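You operate a simulated robot arm through the tools that you are given. There is no shell and no other tool. Be economical: measure what you need, move in short steps, check, and stop when the job is done.

Carry out the task below with a simulated robot arm. There is one attempt and no reset: what you move stays moved.

## Task
Fetch the yellow thermometer and stand it on top of the grey cube four.

The check looks at the end state, three seconds after you hand in, the way a careful person would. Anything else that was tipped, shoved, dropped, spilled or broken makes it a failure.

## Robot
A 6-joint arm with a two-finger parallel gripper, fixed in place. Base frame: the origin is at the foot of the arm, x ahead of it, y to its left, z up; the work surface is at about z = 0. Units: cm, degrees, N and s.
With the tool pointing down near the work surface it reaches from about 14 to 58 cm from the base axis. Its first joint turns from -66.0 to 66.0 degrees. Payload 2.1 kg.
The tool frame sits at the grasp point between the pads (the TCP): z along the fingers, y along the line on which they close. The tips reach 3 cm beyond it. The gripper opens to 9.4 cm. The fingers are 2.8 cm wide and 1 cm thick; the gripper's body (5 by 9.6 cm) begins 5.5 cm behind the TCP.
Orientation is told as [roll, pitch, yaw] about the base's x, y, z axes, in that order, counted from this pose: with the fingers straight down and closing along the base's y, the tool's x points along the base's -x, its y along +y and its z along -z.

## Interface
- The arm moves only by the tool apply_moves. Its argument "motion" is a list of rows, each a list of 5 numbers: the finger opening in m, from 0 to 0.094, then the shift along the tool's x, y, z in m, then the turn about the tool's z in degrees. In form: [[grip, dx, dy, dz, twist], ...]. A call has 1 to 10 rows; each row shifts and turns the commanded pose from where the row before left it, along the tool's axes as they then stand. A row lasts 0.2 s, in which the tool goes at most 5 cm and 8.6 degrees; a call with a longer step from one row to the next is refused whole, and so is a gripper value outside its range. Where a pose cannot be reached the arm comes as near as it can. A force on the tool above 40 N (or 10 N above the force at the start of the call, whichever is more), or a blocked arm, ends the call early, and 0.2 s more pass. The fingers move at their own pace (about 7.2 cm/s each) and stop on an object; they squeeze with about 38 N. The grip force told is the motor's: it shows also when the fingers shut on nothing. Time passes only in rows, and 0.2 s behind the last, so rows that do not move let the fingers close. It gives the time, the measured TCP pose, the force on the tool (base axes), the opening and the grip force at its end, in the units of the frame above (readings bear some noise), and new pictures: "views" is both (left out), scene, wrist or none.
- Cameras (640 x 400 px; columns grow to the right, rows downward): "scene" is fixed at [6.88, -38.65, 48.28]; the picture's right is [0.60, -0.80, 0.00], its down [-0.47, -0.35, -0.81] and it looks along [0.65, 0.49, -0.59] (base axes); focal length 316 px, centre (320, 200). "wrist" rides on the gripper at [7.6, 1.4, -10.2] in the tool frame; the picture's right is [-0.18, 0.98, 0.00], its down [-0.75, -0.14, -0.64] and it looks along [-0.63, -0.12, 0.77] (tool axes); focal length 243 px, centre (320, 200). There is no depth. A picture from a camera that has moved, and an enlarged one, comes with that camera's place and axes in the base frame and with its lens.
- close_up(camera, box): a new picture of the part [left, top, right, bottom] of that camera's present view, enlarged. It takes no simulated time.
- sign_off(): hands the job in; it is judged then, once.

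Go step by step. Nothing tells you positions but the pictures and the camera data: compare them with the known pose of the tool, close in by small moves and look again before you grip or let go. The budget is 90 turns and 170 pictures, counting those below and the enlarged ones. Unless the task says otherwise, let go and move clear before handing in, and close with one line.

The tools are called after ">>>" by a JSON object that holds its "api" and its "payload". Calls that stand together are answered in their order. apply_moves: Moves the arm, as the interface text tells. Its arguments: {"type":"object","properties":{"motion":{"type":"array"},"views":{"type":"string","enum":["both","scene","wrist","none"]}},"required":["motion"]} The other tools are called the same way: close_up (camera, box) takes an enlarged picture of a part of a camera's view; sign_off () hands the job in.

At the start:

```text
t: 0.0
eef_pos: [28.78, -5.12, 26.3]
ee_rot: [0.0, 0.0, -0.1]
contact_force: [-0.8, -0.5, -0.6]
gripper_width: 9.39
gripper_force: 0.0
```

scene: 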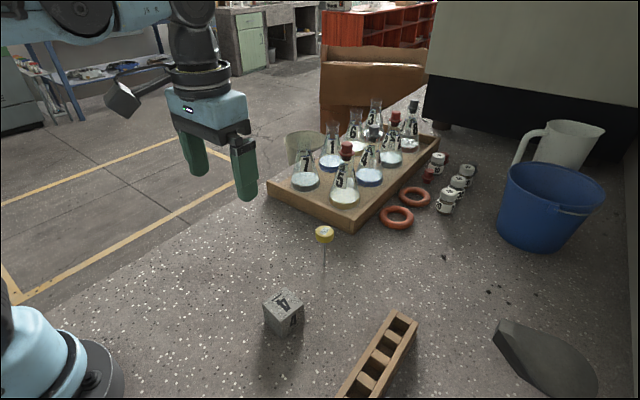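
wrist: 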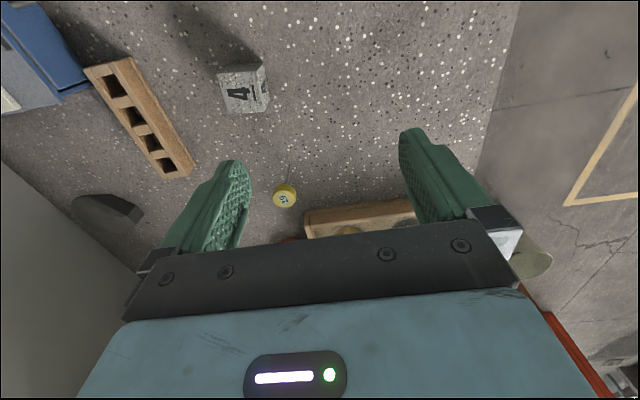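

I see a small yellow round object with a thin stem near the tray, and a grey cube marked 4. I'll enlarge both before planning.

>>> {"api": "close_up", "payload": {"camera": "scene", "box": [280, 210, 370, 280]}}

>>> {"api": "close_up", "payload": {"camera": "wrist", "box": [200, 50, 340, 230]}}

>>> {"api": "close_up", "payload": {"camera": "scene", "box": [240, 270, 330, 350]}}

```text
5.71 times, centred on (325, 245) of scene
camera zoom: at [6.88, -38.65, 48.28], right [0.6, -0.8, 0.0], down [-0.47, -0.35, -0.81], along [0.65, 0.49, -0.59], focal length 1807 px, centre (291, -57)
```

zoom: 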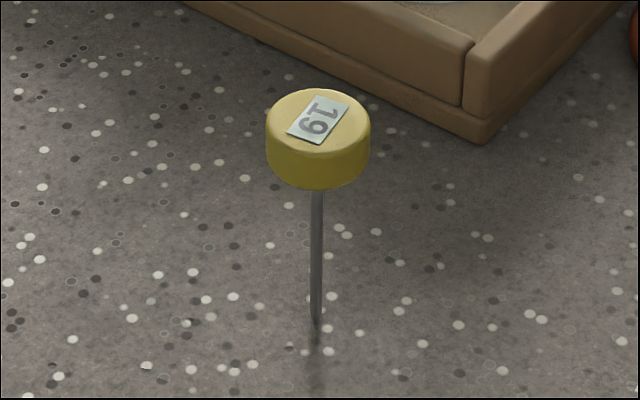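

```text
2.22 times, centred on (270, 140) of wrist
camera zoom: at [21.33, -3.54, 36.49], right [0.19, 0.98, 0.0], down [0.75, -0.14, 0.64], along [0.63, -0.12, -0.77], focal length 539 px, centre (431, 333)
```

zoom: 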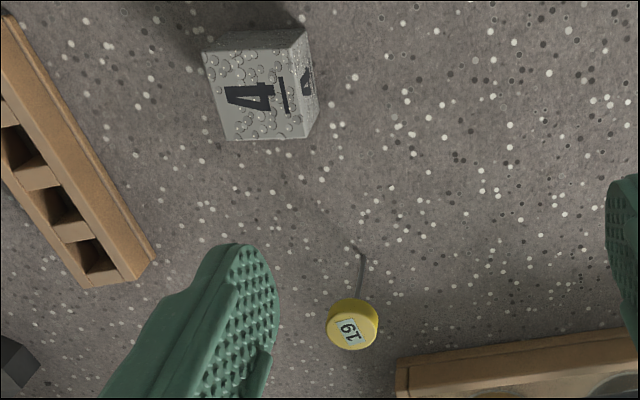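

```text
5.00 times, centred on (285, 310) of scene
camera zoom: at [6.88, -38.65, 48.28], right [0.6, -0.8, 0.0], down [-0.47, -0.35, -0.81], along [0.65, 0.49, -0.59], focal length 1581 px, centre (495, -350)
```

zoom: 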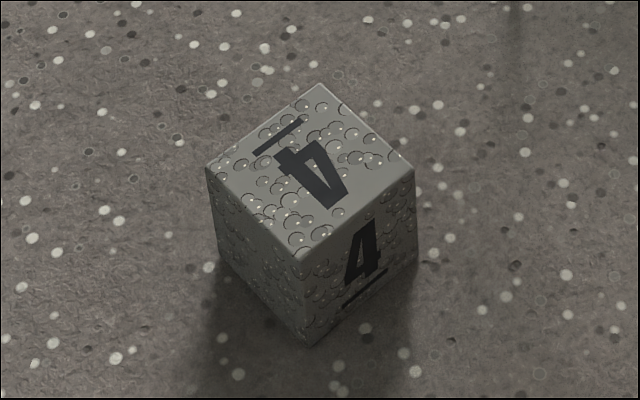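

The yellow thermometer (No. 19) stands upright on a thin stem at about (42.5, -12.8). Its head is about 3.4 cm wide with the top near z = 9.2. Cube four is about 5 cm tall at roughly (28.4, -14.9). I'll hover high above the thermometer and refine the position.

>>> {"api": "apply_moves", "payload": {"motion": [[0.094, -0.0274, -0.0154, 0.008, 0], [0.094, -0.0274, -0.0154, 0.008, 0], [0.094, -0.0274, -0.0154, 0.008, 0], [0.094, -0.0274, -0.0154, 0.008, 0], [0.094, -0.0274, -0.0154, 0.008, 0], [0.094, 0, 0, 0, 0], [0.094, 0, 0, 0, 0]]}}

```text
t: 1.6
eef_pos: [42.56, -12.84, 22.51]
ee_rot: [0.0, 0.0, -0.1]
contact_force: [0.2, -0.2, 0.2]
gripper_width: 9.4
gripper_force: 0.0
camera wrist: at [34.97, -11.36, 32.75], right [0.19, 0.98, 0.0], down [0.75, -0.14, 0.64], along [0.63, -0.12, -0.77], focal length 243 px, centre (320, 200)
```

scene: 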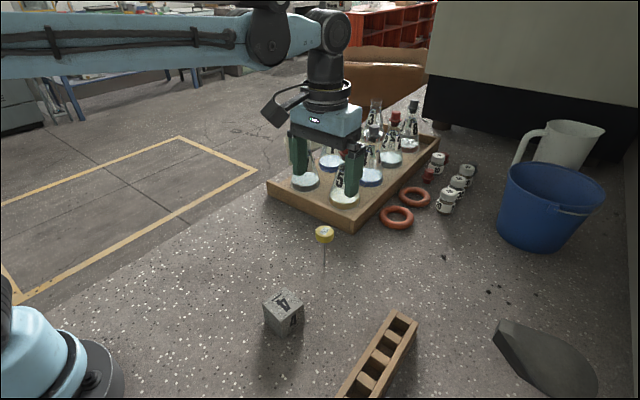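
wrist: 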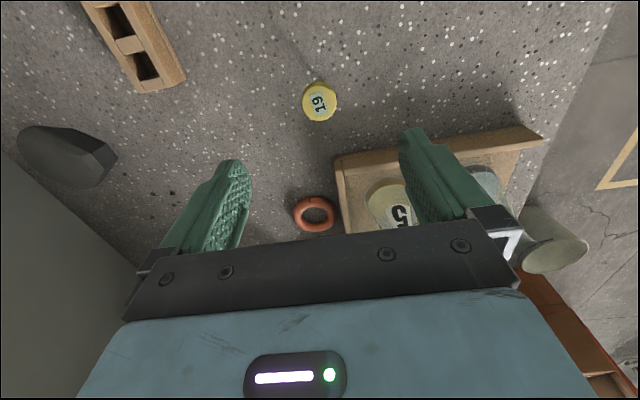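

The head's wrist-view position agrees with (42.5, -12.8). I'll descend to just above it and check again.

>>> {"api": "apply_moves", "payload": {"motion": [[0.094, 0, 0, 0.025, 0], [0.094, 0, 0, 0.025, 0], [0.094, 0, 0, 0.025, 0], [0.094, 0, 0, 0.015, 0], [0.094, 0, 0, 0, 0], [0.094, 0, 0, 0, 0]]}}

>>> {"api": "close_up", "payload": {"camera": "scene", "box": [265, 165, 385, 285]}}

>>> {"api": "close_up", "payload": {"camera": "wrist", "box": [200, 50, 440, 220]}}

```text
t: 3.0
eef_pos: [42.71, -12.63, 13.51]
ee_rot: [0.0, 0.0, 0.0]
contact_force: [0.1, 0.1, 0.7]
gripper_width: 9.35
gripper_force: 0.2
camera wrist: at [35.08, -11.14, 23.6], right [0.19, 0.98, 0.0], down [0.75, -0.14, 0.64], along [0.63, -0.12, -0.77], focal length 243 px, centre (320, 200)
```

scene: 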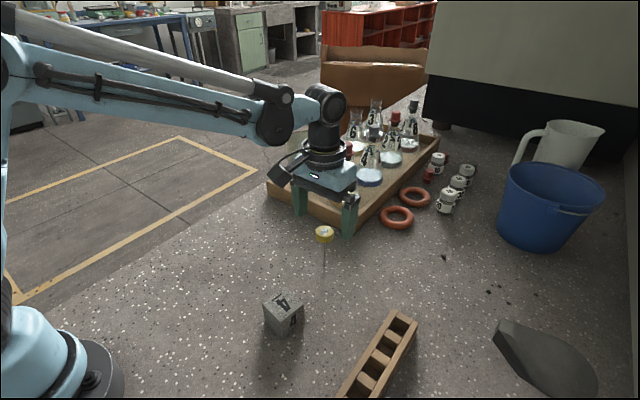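
wrist: 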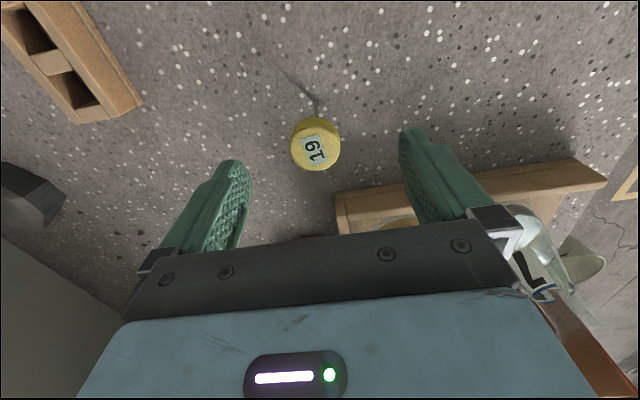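

```text
3.33 times, centred on (325, 225) of scene
camera zoom: at [6.88, -38.65, 48.28], right [0.6, -0.8, 0.0], down [-0.47, -0.35, -0.81], along [0.65, 0.49, -0.59], focal length 1054 px, centre (303, 117)
```

zoom: 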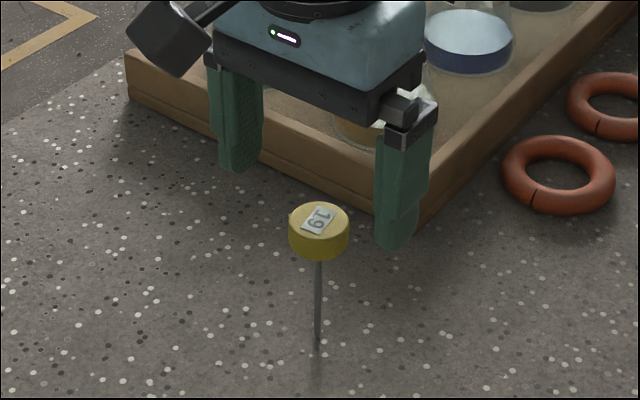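

```text
2.35 times, centred on (320, 135) of wrist
camera zoom: at [35.08, -11.14, 23.6], right [0.19, 0.98, 0.0], down [0.75, -0.14, 0.64], along [0.63, -0.12, -0.77], focal length 571 px, centre (320, 353)
```

zoom: 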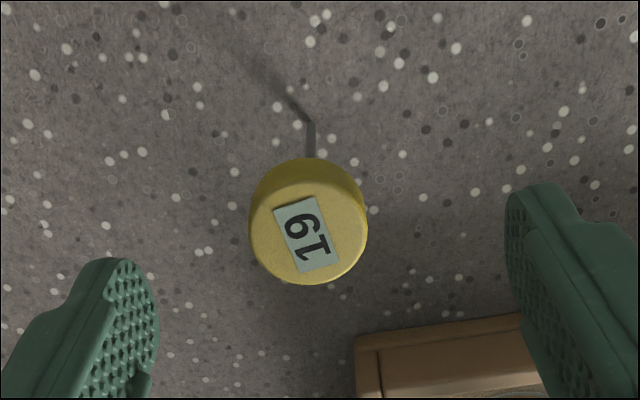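

The head sits about 0.3 cm toward -y of the finger midline. I'll shift over and measure again.

>>> {"api": "apply_moves", "payload": {"motion": [[0.094, 0, -0.003, 0.0, 0], [0.094, 0, 0, 0.0, 0], [0.094, 0, 0, 0, 0]], "views": "none"}}

>>> {"api": "close_up", "payload": {"camera": "wrist", "box": [200, 50, 440, 220]}}

```text
t: 3.8
eef_pos: [42.64, -12.99, 13.5]
ee_rot: [0.0, 0.0, -0.1]
contact_force: [0.3, 0.8, 0.4]
gripper_width: 9.38
gripper_force: 0.0
```

```text
2.35 times, centred on (320, 135) of wrist
camera zoom: at [35.06, -11.47, 23.59], right [0.19, 0.98, 0.0], down [0.75, -0.14, 0.64], along [0.63, -0.12, -0.77], focal length 571 px, centre (320, 353)
```

zoom: 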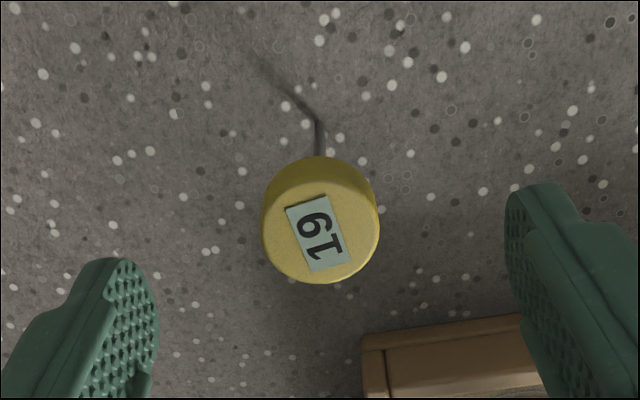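

The head is now centred between the fingers. I'll descend to mid-head height (z about 8.2), partly close to 4.6 cm, and check the centring.

>>> {"api": "apply_moves", "payload": {"motion": [[0.094, 0.001, 0, 0.015, 0], [0.094, 0, 0, 0.015, 0], [0.094, 0, 0, 0.015, 0], [0.094, 0, 0, 0.008, 0], [0.094, 0, 0, 0, 0], [0.07, 0, 0, 0, 0], [0.055, 0, 0, 0, 0], [0.046, 0, 0, 0, 0], [0.046, 0, 0, 0, 0]], "views": "none"}}

>>> {"api": "close_up", "payload": {"camera": "wrist", "box": [240, 100, 400, 240]}}

>>> {"api": "close_up", "payload": {"camera": "scene", "box": [265, 185, 385, 285]}}

```text
t: 5.8
eef_pos: [42.61, -13.03, 8.17]
ee_rot: [0.0, 0.0, -0.1]
contact_force: [0.3, 0.3, -0.1]
gripper_width: 4.61
gripper_force: 0.0
```

```text
2.86 times, centred on (320, 170) of wrist
camera zoom: at [34.98, -11.58, 18.25], right [0.19, 0.98, 0.0], down [0.75, -0.14, 0.64], along [0.63, -0.12, -0.77], focal length 693 px, centre (320, 286)
```

zoom: 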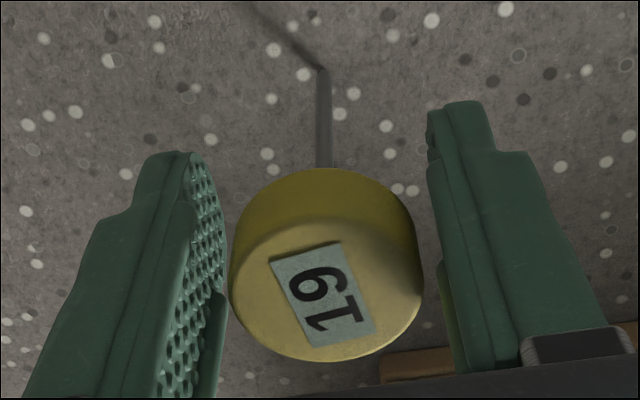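

```text
4.00 times, centred on (325, 235) of scene
camera zoom: at [6.88, -38.65, 48.28], right [0.6, -0.8, 0.0], down [-0.47, -0.35, -0.81], along [0.65, 0.49, -0.59], focal length 1265 px, centre (300, 60)
```

zoom: 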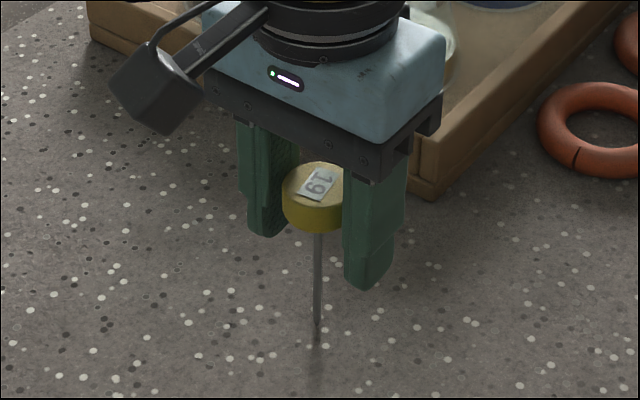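

The head is centred to within about 0.1 cm. I'll nudge by that amount and close gently.

>>> {"api": "apply_moves", "payload": {"motion": [[0.046, 0, 0.001, 0, 0], [0.046, 0, 0, 0, 0], [0.04, 0, 0, 0, 0], [0.037, 0, 0, 0, 0], [0.034, 0, 0, 0, 0], [0.032, 0, 0, 0, 0], [0.029, 0, 0, 0, 0], [0.025, 0, 0, 0, 0], [0.025, 0, 0, 0, 0]], "views": "none"}}

>>> {"api": "close_up", "payload": {"camera": "wrist", "box": [240, 100, 400, 240]}}

>>> {"api": "close_up", "payload": {"camera": "scene", "box": [265, 185, 385, 285]}}

```text
t: 7.8
eef_pos: [42.5, -13.0, 8.05]
ee_rot: [0.0, 0.0, 0.0]
contact_force: [0.1, -0.7, 0.0]
gripper_width: 3.17
gripper_force: 37.8
```

```text
2.86 times, centred on (320, 170) of wrist
camera zoom: at [34.94, -11.45, 18.21], right [0.19, 0.98, 0.0], down [0.75, -0.14, 0.64], along [0.63, -0.12, -0.77], focal length 693 px, centre (320, 286)
```

zoom: 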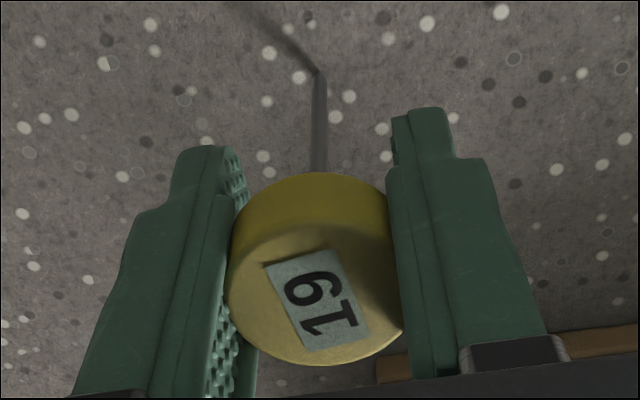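

```text
4.00 times, centred on (325, 235) of scene
camera zoom: at [6.88, -38.65, 48.28], right [0.6, -0.8, 0.0], down [-0.47, -0.35, -0.81], along [0.65, 0.49, -0.59], focal length 1265 px, centre (300, 60)
```

zoom: 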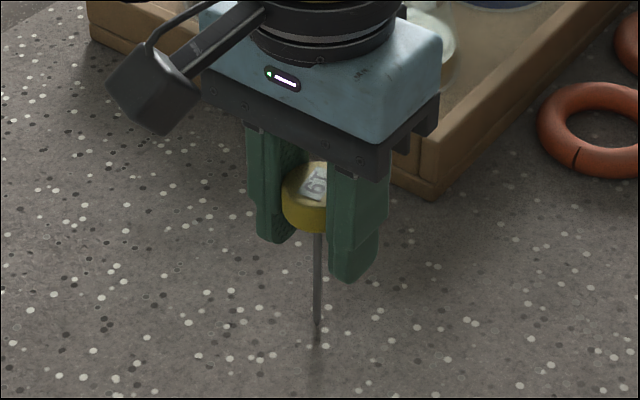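

I have it gripped at 3.17 cm with the stem still vertical. Next I'll lift it straight up, then carry it toward the cube.

>>> {"api": "apply_moves", "payload": {"motion": [[0.025, 0, 0, 0.0, 0], [0.025, 0, 0, -0.01, 0], [0.025, 0, 0, -0.02, 0], [0.025, 0, 0, -0.02, 0], [0.025, 0, 0, -0.02, 0], [0.025, 0, 0, -0.02, 0], [0.025, 0, 0, 0, 0]], "views": "scene"}}

>>> {"api": "apply_moves", "payload": {"motion": [[0.025, 0.01, -0.001, 0, 0], [0.025, 0.02, -0.003, 0, 0], [0.025, 0.02, -0.003, 0, 0], [0.025, 0.02, -0.003, 0, 0], [0.025, 0.02, -0.003, 0, 0], [0.025, 0.02, -0.003, 0, 0], [0.025, 0.02, -0.0025, 0, 0], [0.025, 0.011, -0.001, 0, 0], [0.025, 0, 0, 0, 0], [0.025, 0, 0, 0, 0]]}}

>>> {"api": "close_up", "payload": {"camera": "scene", "box": [200, 210, 360, 360]}}

>>> {"api": "close_up", "payload": {"camera": "wrist", "box": [230, 50, 410, 230]}}

```text
t: 9.4
eef_pos: [42.25, -13.19, 17.0]
ee_rot: [0.1, 0.0, -0.1]
contact_force: [-0.5, -0.1, -1.1]
gripper_width: 3.13
gripper_force: 38.5
```

scene: 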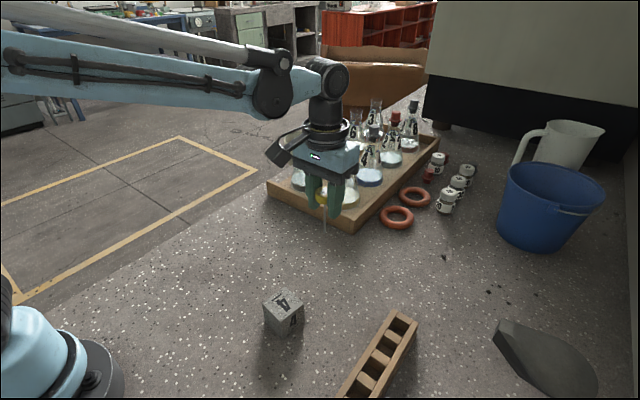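

```text
t: 11.6
eef_pos: [28.27, -14.81, 17.1]
ee_rot: [-0.1, 0.0, -0.1]
contact_force: [-0.4, 0.7, 0.2]
gripper_width: 3.15
gripper_force: 37.8
camera wrist: at [20.71, -13.29, 27.28], right [0.19, 0.98, 0.0], down [0.75, -0.14, 0.64], along [0.63, -0.12, -0.77], focal length 243 px, centre (320, 200)
```

scene: 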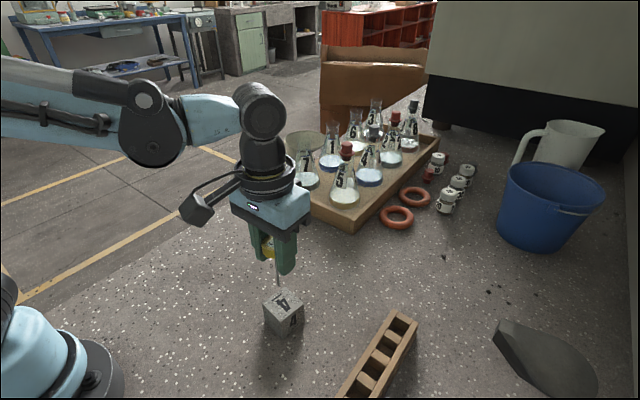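
wrist: 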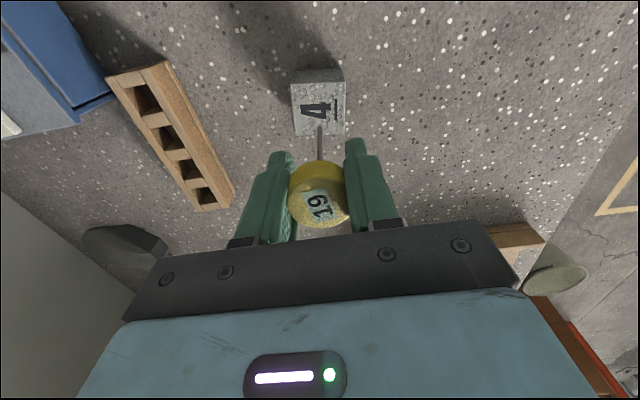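

```text
2.67 times, centred on (280, 285) of scene
camera zoom: at [6.88, -38.65, 48.28], right [0.6, -0.8, 0.0], down [-0.47, -0.35, -0.81], along [0.65, 0.49, -0.59], focal length 843 px, centre (427, -27)
```

zoom: 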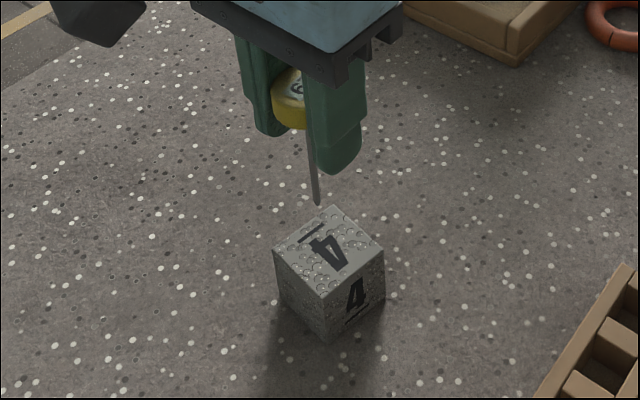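

```text
2.22 times, centred on (320, 140) of wrist
camera zoom: at [20.71, -13.29, 27.28], right [0.19, 0.98, 0.0], down [0.75, -0.14, 0.64], along [0.63, -0.12, -0.77], focal length 539 px, centre (320, 333)
```

zoom: 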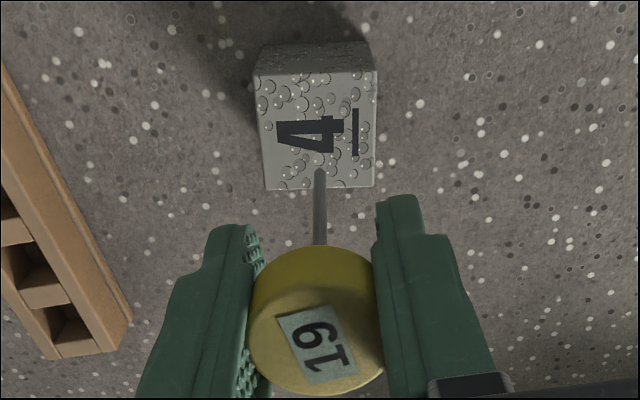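

The tip hangs near (28.3, -14.75) at z about 9, and the cube's top centre is around (28.4, -14.87) at z about 4.8. I'll correct by 1 mm in each direction, lower to just above the cube, and inspect how vertical the stem is.

>>> {"api": "apply_moves", "payload": {"motion": [[0.025, -0.001, -0.001, 0.005, 0], [0.025, 0, 0, 0.01, 0], [0.025, 0, 0, 0.01, 0], [0.025, 0, 0, 0.006, 0], [0.025, 0, 0, 0.003, 0], [0.025, 0, 0, 0, 0], [0.025, 0, 0, 0, 0]], "views": "none"}}

>>> {"api": "close_up", "payload": {"camera": "scene", "box": [240, 240, 330, 330]}}

>>> {"api": "close_up", "payload": {"camera": "wrist", "box": [260, 70, 380, 190]}}

```text
t: 13.2
eef_pos: [28.38, -15.0, 13.6]
ee_rot: [0.0, 0.0, -0.1]
contact_force: [-0.1, 0.6, -0.7]
gripper_width: 3.14
gripper_force: 38.1
```

```text
4.44 times, centred on (285, 285) of scene
camera zoom: at [6.88, -38.65, 48.28], right [0.6, -0.8, 0.0], down [-0.47, -0.35, -0.81], along [0.65, 0.49, -0.59], focal length 1406 px, centre (476, -178)
```

zoom: 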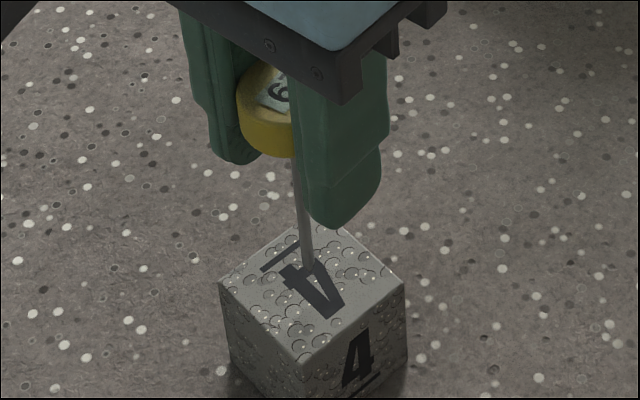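

```text
3.33 times, centred on (320, 130) of wrist
camera zoom: at [20.93, -13.47, 23.82], right [0.19, 0.98, 0.0], down [0.75, -0.14, 0.64], along [0.63, -0.12, -0.77], focal length 809 px, centre (320, 433)
```

zoom: 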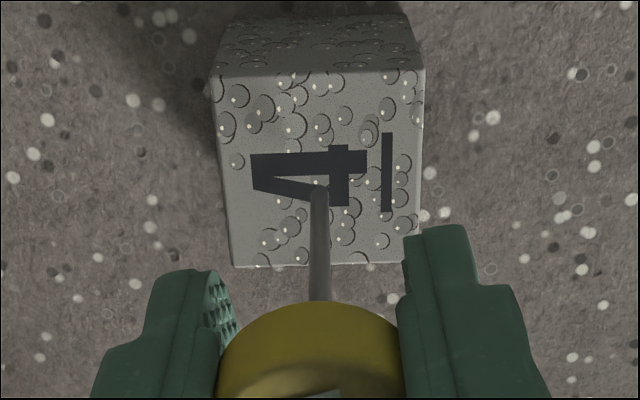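

The tip is over the middle of the cube. I want a finer look at the stem's tilt before it touches.

>>> {"api": "close_up", "payload": {"camera": "scene", "box": [268, 248, 308, 288]}}

>>> {"api": "close_up", "payload": {"camera": "scene", "box": [268, 268, 308, 308]}}

>>> {"api": "close_up", "payload": {"camera": "wrist", "box": [295, 110, 355, 200]}}

```text
10.00 times, centred on (288, 268) of scene
camera zoom: at [6.88, -38.65, 48.28], right [0.6, -0.8, 0.0], down [-0.47, -0.35, -0.81], along [0.65, 0.49, -0.59], focal length 3163 px, centre (640, -480)
```

zoom: 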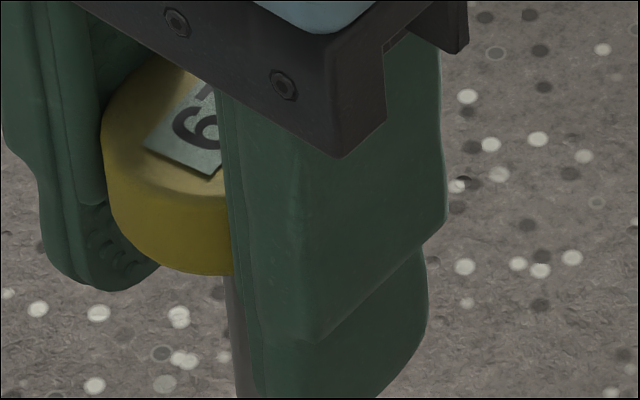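

```text
10.00 times, centred on (288, 288) of scene
camera zoom: at [6.88, -38.65, 48.28], right [0.6, -0.8, 0.0], down [-0.47, -0.35, -0.81], along [0.65, 0.49, -0.59], focal length 3163 px, centre (640, -680)
```

zoom: 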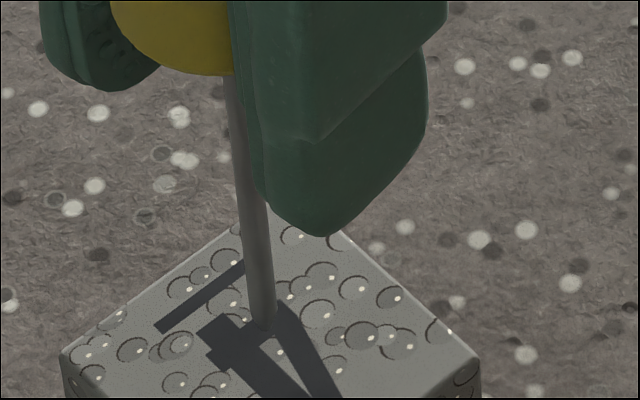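

```text
4.44 times, centred on (325, 155) of wrist
camera zoom: at [20.93, -13.47, 23.82], right [0.19, 0.98, 0.0], down [0.75, -0.14, 0.64], along [0.63, -0.12, -0.77], focal length 1078 px, centre (298, 400)
```

zoom: 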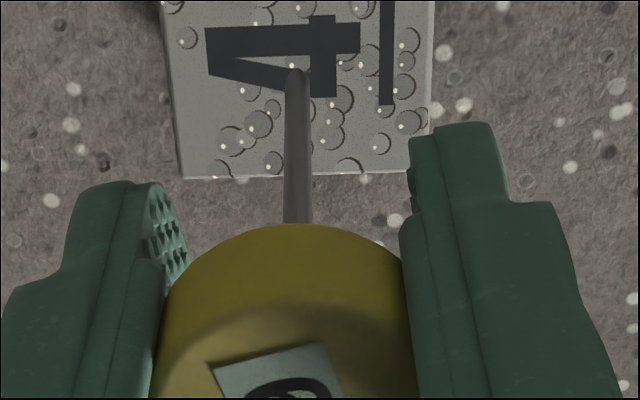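

The stem looks vertical to within about a degree. I'll lower it in small steps and watch the force.

>>> {"api": "apply_moves", "payload": {"motion": [[0.025, 0, 0, 0.002, 0], [0.025, 0, 0, 0.002, 0], [0.025, 0, 0, 0, 0]], "views": "none"}}

>>> {"api": "apply_moves", "payload": {"motion": [[0.025, 0, 0, 0.001, 0], [0.025, 0, 0, 0, 0]], "views": "none"}}

>>> {"api": "close_up", "payload": {"camera": "scene", "box": [268, 268, 308, 308]}}

```text
t: 14.0
eef_pos: [28.43, -15.03, 13.17]
ee_rot: [0.0, 0.1, -0.2]
contact_force: [-0.1, -0.6, 0.3]
gripper_width: 3.16
gripper_force: 37.9
```

```text
t: 14.6
eef_pos: [28.49, -15.0, 13.1]
ee_rot: [0.1, -0.1, -0.1]
contact_force: [-0.6, 0.2, 0.0]
gripper_width: 3.16
gripper_force: 38.4
```

```text
10.00 times, centred on (288, 288) of scene
camera zoom: at [6.88, -38.65, 48.28], right [0.6, -0.8, 0.0], down [-0.47, -0.35, -0.81], along [0.65, 0.49, -0.59], focal length 3163 px, centre (640, -680)
```

zoom: 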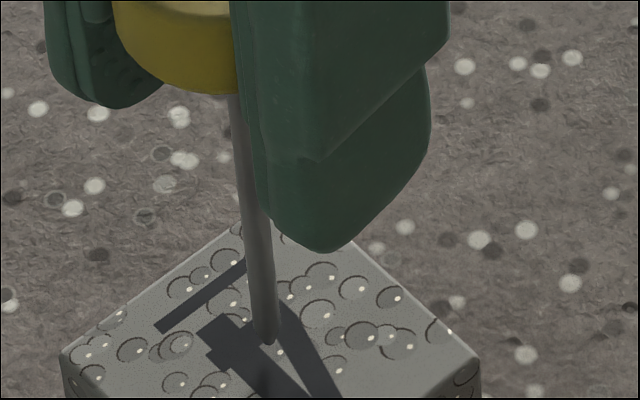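

There's no contact yet and about 0.25 cm remains. I'll continue in 1 mm steps.

>>> {"api": "apply_moves", "payload": {"motion": [[0.025, 0, 0, 0.001, 0], [0.025, 0, 0, 0, 0]], "views": "none"}}

>>> {"api": "apply_moves", "payload": {"motion": [[0.025, 0, 0, 0.0005, 0], [0.025, 0, 0, 0, 0]], "views": "none"}}

>>> {"api": "close_up", "payload": {"camera": "scene", "box": [268, 268, 308, 308]}}

>>> {"api": "close_up", "payload": {"camera": "wrist", "box": [295, 110, 355, 200]}}

```text
t: 15.2
eef_pos: [28.53, -15.0, 13.0]
ee_rot: [0.0, -0.1, -0.1]
contact_force: [0.0, -0.4, -0.4]
gripper_width: 3.14
gripper_force: 37.6
```

```text
t: 15.8
eef_pos: [28.57, -15.05, 13.0]
ee_rot: [0.1, 0.0, -0.1]
contact_force: [0.1, 0.5, -0.5]
gripper_width: 3.17
gripper_force: 38.4
```

```text
10.00 times, centred on (288, 288) of scene
camera zoom: at [6.88, -38.65, 48.28], right [0.6, -0.8, 0.0], down [-0.47, -0.35, -0.81], along [0.65, 0.49, -0.59], focal length 3163 px, centre (640, -680)
```

zoom: 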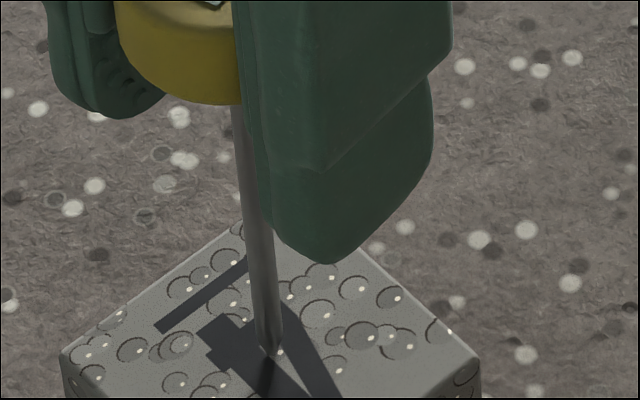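

```text
4.44 times, centred on (325, 155) of wrist
camera zoom: at [20.99, -13.5, 23.16], right [0.19, 0.98, 0.0], down [0.75, -0.14, 0.64], along [0.63, -0.12, -0.77], focal length 1078 px, centre (298, 400)
```

zoom: 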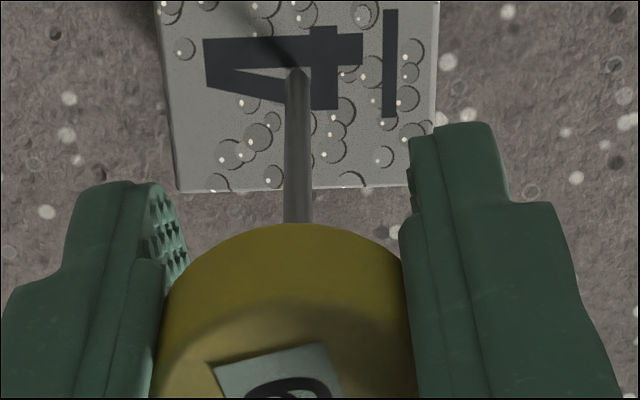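

The shadow is almost meeting the tip, so contact is close. I'll take finer steps now.

>>> {"api": "apply_moves", "payload": {"motion": [[0.025, 0, 0, 0.0005, 0], [0.025, 0, 0, 0, 0]], "views": "none"}}

>>> {"api": "apply_moves", "payload": {"motion": [[0.025, 0, 0, 0.0005, 0], [0.025, 0, 0, 0, 0]], "views": "none"}}

>>> {"api": "close_up", "payload": {"camera": "scene", "box": [278, 293, 298, 313]}}

>>> {"api": "close_up", "payload": {"camera": "wrist", "box": [305, 115, 335, 145]}}

```text
t: 16.4
eef_pos: [28.55, -15.04, 12.99]
ee_rot: [0.0, 0.0, -0.1]
contact_force: [0.8, 0.2, -0.4]
gripper_width: 3.13
gripper_force: 37.8
```

```text
t: 17.0
eef_pos: [28.43, -15.15, 12.92]
ee_rot: [0.0, -0.1, -0.1]
contact_force: [-0.5, 1.2, 15.9]
gripper_width: 3.13
gripper_force: 38.1
```

```text
16.00 times, centred on (288, 303) of scene
camera zoom: at [6.88, -38.65, 48.29], right [0.6, -0.8, 0.0], down [-0.47, -0.35, -0.81], along [0.65, 0.49, -0.59], focal length 5060 px, centre (832, -1448)
```

zoom: 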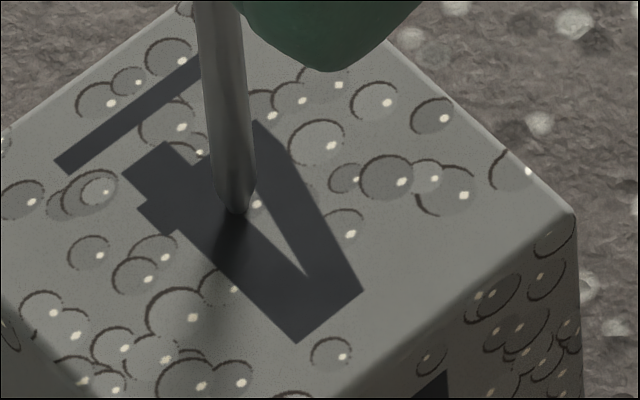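

```text
13.33 times, centred on (320, 130) of wrist
camera zoom: at [20.95, -13.5, 23.07], right [0.19, 0.98, 0.0], down [0.75, -0.14, 0.64], along [0.63, -0.12, -0.77], focal length 3235 px, centre (320, 1133)
```

zoom: 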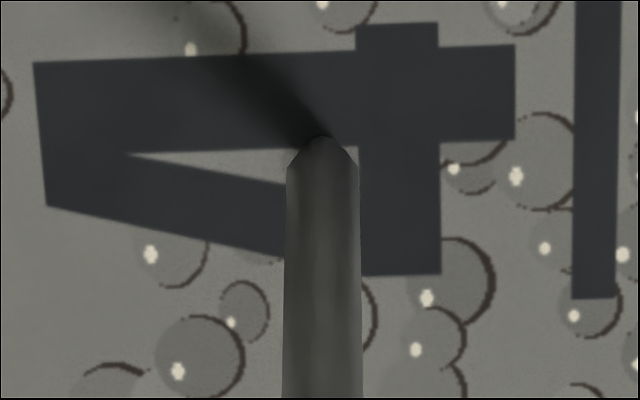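

The tip is touching the cube at about 16 N, and up close it looks tapered. I'll ease the push, then do a brief release and regrip of under 1 mm to see whether it stays upright by itself.

>>> {"api": "apply_moves", "payload": {"motion": [[0.025, 0, 0, -0.0003, 0], [0.025, 0, 0, 0, 0]], "views": "none"}}

>>> {"api": "close_up", "payload": {"camera": "scene", "box": [268, 268, 308, 308]}}

>>> {"api": "close_up", "payload": {"camera": "wrist", "box": [270, 120, 370, 220]}}

```text
t: 17.6
eef_pos: [28.45, -14.96, 12.94]
ee_rot: [-0.2, 0.0, -0.1]
contact_force: [0.8, 0.2, 15.0]
gripper_width: 3.13
gripper_force: 38.4
```

```text
10.00 times, centred on (288, 288) of scene
camera zoom: at [6.88, -38.65, 48.29], right [0.6, -0.8, 0.0], down [-0.47, -0.35, -0.81], along [0.65, 0.49, -0.59], focal length 3163 px, centre (640, -680)
```

zoom: 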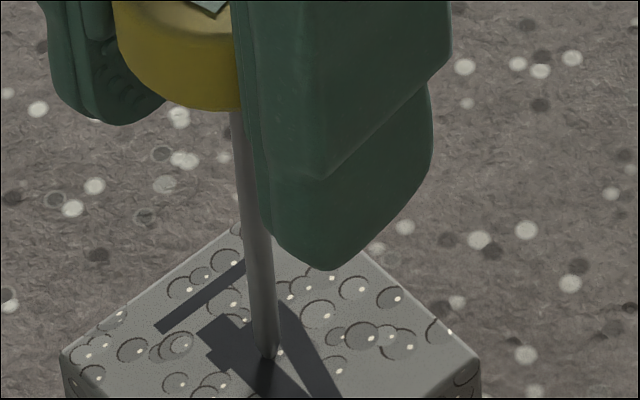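

```text
4.00 times, centred on (320, 170) of wrist
camera zoom: at [20.95, -13.51, 23.05], right [0.19, 0.98, 0.0], down [0.75, -0.14, 0.64], along [0.63, -0.12, -0.77], focal length 970 px, centre (320, 320)
```

zoom: 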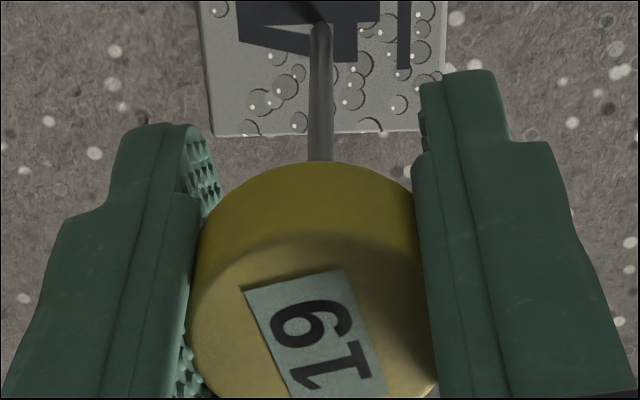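

The force is still 15 N, so I'll ease up further.

>>> {"api": "apply_moves", "payload": {"motion": [[0.025, 0, 0, -0.0005, 0], [0.025, 0, 0, 0, 0]], "views": "none"}}

```text
t: 18.2
eef_pos: [28.5, -15.02, 12.87]
ee_rot: [0.0, 0.1, -0.1]
contact_force: [0.9, -0.3, 0.0]
gripper_width: 3.14
gripper_force: 37.6
```

>>> {"api": "apply_moves", "payload": {"motion": [[0.025, 0, 0, 0.0003, 0], [0.025, 0, 0, 0, 0]], "views": "none"}}

```text
t: 18.8
eef_pos: [28.41, -14.96, 12.84]
ee_rot: [-0.1, 0.0, 0.0]
contact_force: [-0.2, 0.4, 0.2]
gripper_width: 3.15
gripper_force: 38.3
```

Now the force is zero and the tip is within a fraction of a millimetre of the cube. I'll do the brief release and regrip test.

>>> {"api": "apply_moves", "payload": {"motion": [[0.0335, 0, 0, 0, 0], [0.025, 0, 0, 0, 0], [0.025, 0, 0, 0, 0]], "views": "none"}}

>>> {"api": "close_up", "payload": {"camera": "scene", "box": [268, 268, 308, 308]}}

>>> {"api": "close_up", "payload": {"camera": "wrist", "box": [270, 120, 370, 220]}}

```text
t: 19.6
eef_pos: [28.39, -15.06, 12.94]
ee_rot: [0.0, 0.0, -0.1]
contact_force: [-0.4, 0.3, 0.3]
gripper_width: 3.15
gripper_force: 38.3
```

```text
10.00 times, centred on (288, 288) of scene
camera zoom: at [6.88, -38.65, 48.28], right [0.6, -0.8, 0.0], down [-0.47, -0.35, -0.81], along [0.65, 0.49, -0.59], focal length 3163 px, centre (640, -680)
```

zoom: 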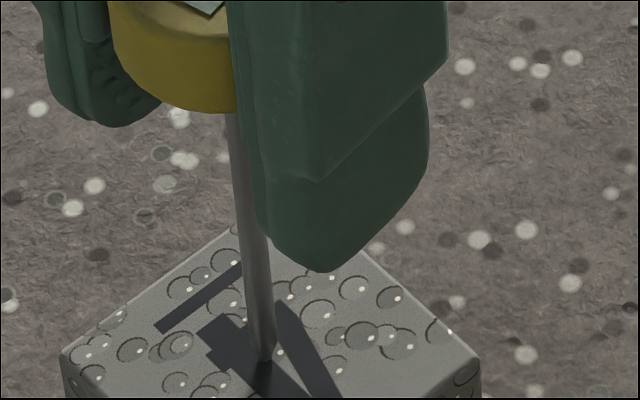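

```text
4.00 times, centred on (320, 170) of wrist
camera zoom: at [20.88, -13.51, 23.08], right [0.19, 0.98, 0.0], down [0.75, -0.14, 0.64], along [0.63, -0.12, -0.77], focal length 970 px, centre (320, 320)
```

zoom: 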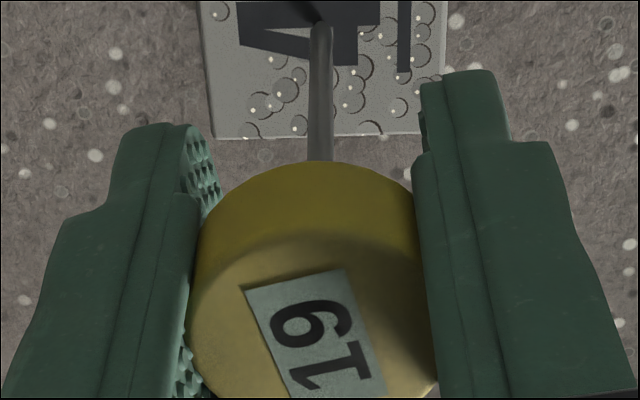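

The tilt is unchanged after the release. I'll open it slightly for longer and look.

>>> {"api": "apply_moves", "payload": {"motion": [[0.0345, 0, 0, 0, 0], [0.0345, 0, 0, 0, 0], [0.0345, 0, 0, 0, 0]], "views": "none"}}

>>> {"api": "close_up", "payload": {"camera": "scene", "box": [268, 268, 308, 308]}}

>>> {"api": "close_up", "payload": {"camera": "wrist", "box": [270, 120, 370, 220]}}

```text
t: 20.4
eef_pos: [28.33, -14.97, 12.97]
ee_rot: [0.0, 0.0, -0.1]
contact_force: [0.3, 0.3, 0.2]
gripper_width: 3.48
gripper_force: 0.0
```

```text
10.00 times, centred on (288, 288) of scene
camera zoom: at [6.88, -38.65, 48.28], right [0.6, -0.8, 0.0], down [-0.47, -0.35, -0.81], along [0.65, 0.49, -0.59], focal length 3163 px, centre (640, -680)
```

zoom: 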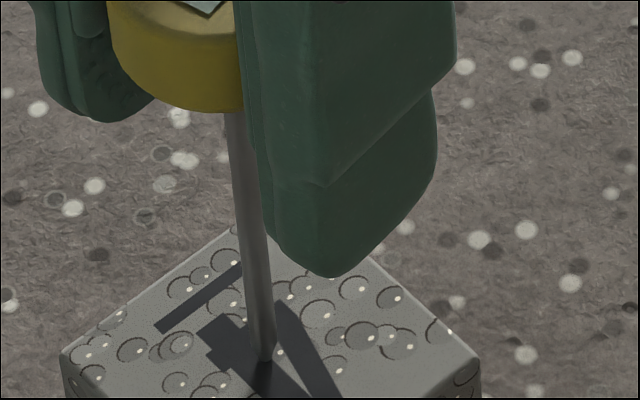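

```text
4.00 times, centred on (320, 170) of wrist
camera zoom: at [20.88, -13.51, 23.08], right [0.19, 0.98, 0.0], down [0.75, -0.14, 0.64], along [0.63, -0.12, -0.77], focal length 970 px, centre (320, 320)
```

zoom: 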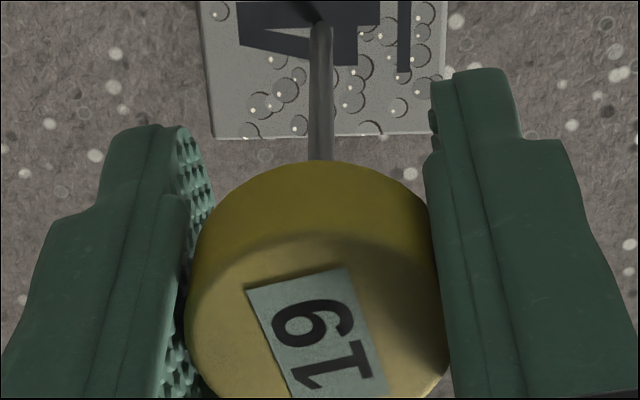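

It's standing freely with the stem unchanged. I'll open slowly in steps to full width and check.

>>> {"api": "apply_moves", "payload": {"motion": [[0.04, 0, 0, 0, 0], [0.047, 0, 0, 0, 0], [0.055, 0, 0, 0, 0], [0.07, 0, 0, 0, 0], [0.09, 0, 0, 0, 0]]}}

>>> {"api": "close_up", "payload": {"camera": "scene", "box": [240, 240, 330, 340]}}

```text
t: 21.6
eef_pos: [28.47, -15.19, 12.9]
ee_rot: [0.0, 0.0, -0.1]
contact_force: [0.5, -0.7, -0.3]
gripper_width: 8.99
gripper_force: 0.1
camera wrist: at [20.88, -13.51, 23.08], right [0.19, 0.98, 0.0], down [0.75, -0.14, 0.64], along [0.63, -0.12, -0.77], focal length 243 px, centre (320, 200)
```

scene: 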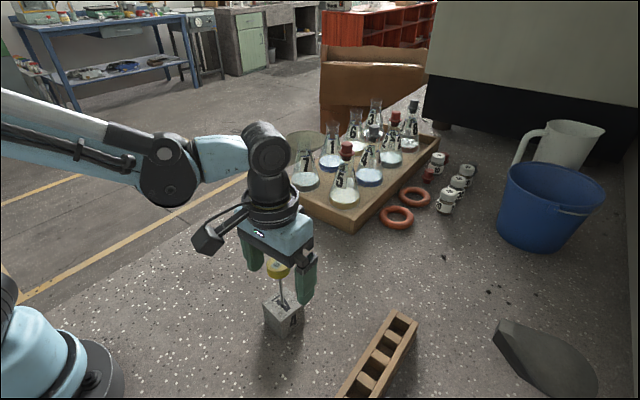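
wrist: 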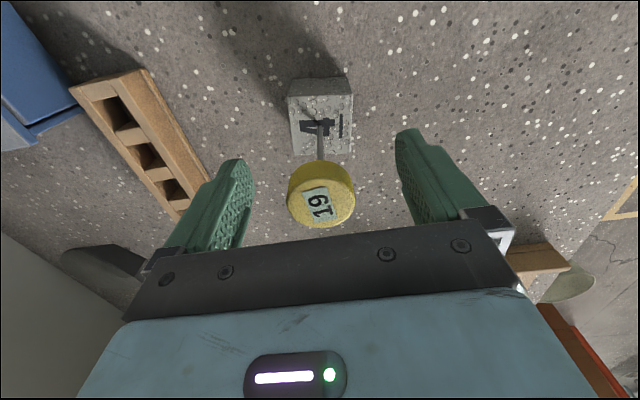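

```text
4.00 times, centred on (285, 290) of scene
camera zoom: at [6.88, -38.65, 48.28], right [0.6, -0.8, 0.0], down [-0.47, -0.35, -0.81], along [0.65, 0.49, -0.59], focal length 1265 px, centre (460, -160)
```

zoom: 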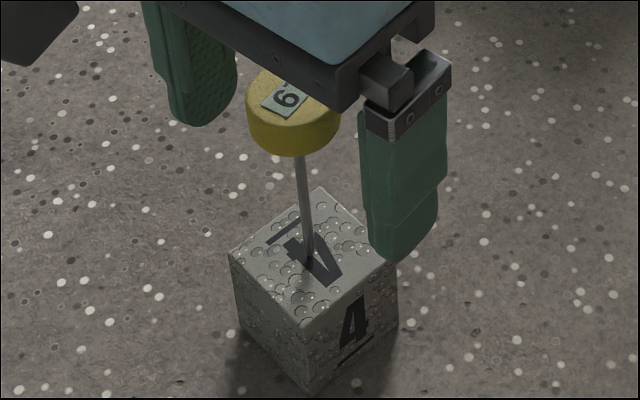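

The thermometer stands alone on the cube. I'll retreat straight up.

>>> {"api": "apply_moves", "payload": {"motion": [[0.09, 0, 0, -0.01, 0], [0.09, 0, 0, -0.02, 0], [0.09, 0, 0, -0.02, 0], [0.09, 0, 0, -0.02, 0], [0.09, 0, 0, -0.02, 0], [0.09, 0, 0, -0.02, 0], [0.09, 0, 0, 0, 0], [0.09, 0, 0, 0, 0]]}}

>>> {"api": "close_up", "payload": {"camera": "scene", "box": [240, 240, 330, 340]}}

```text
t: 23.4
eef_pos: [28.4, -14.98, 23.84]
ee_rot: [0.0, 0.1, -0.1]
contact_force: [-0.1, -0.2, -1.3]
gripper_width: 9.02
gripper_force: 0.0
camera wrist: at [20.93, -13.38, 34.05], right [0.19, 0.98, 0.0], down [0.75, -0.14, 0.64], along [0.63, -0.12, -0.77], focal length 243 px, centre (320, 200)
```

scene: 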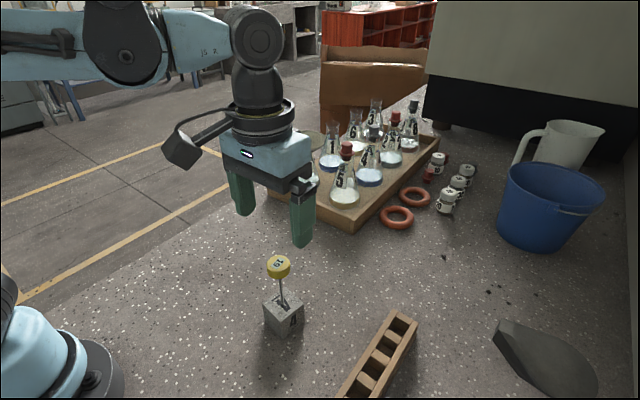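
wrist: 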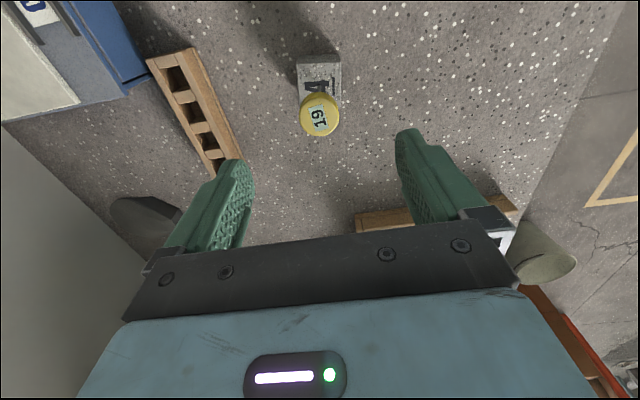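

```text
4.00 times, centred on (285, 290) of scene
camera zoom: at [6.88, -38.65, 48.28], right [0.6, -0.8, 0.0], down [-0.47, -0.35, -0.81], along [0.65, 0.49, -0.59], focal length 1265 px, centre (460, -160)
```

zoom: 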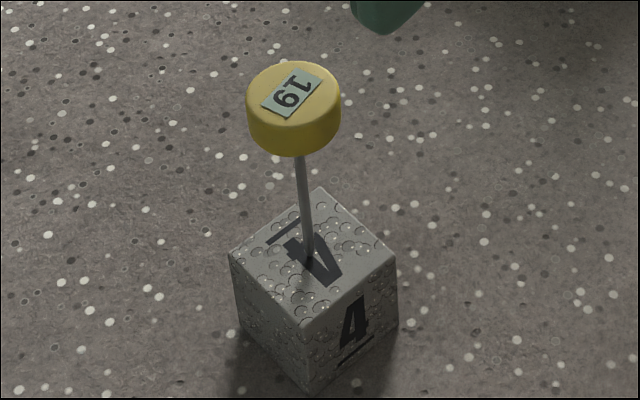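

The thermometer stands steadily on cube four, the gripper is clear and nothing else has been disturbed, so I'm handing in.

>>> {"api": "sign_off", "payload": {}}

```text
The job is handed in.
```

The yellow thermometer is standing upright on top of grey cube four, the gripper is clear of it, and the last pictures showed nothing else moved.
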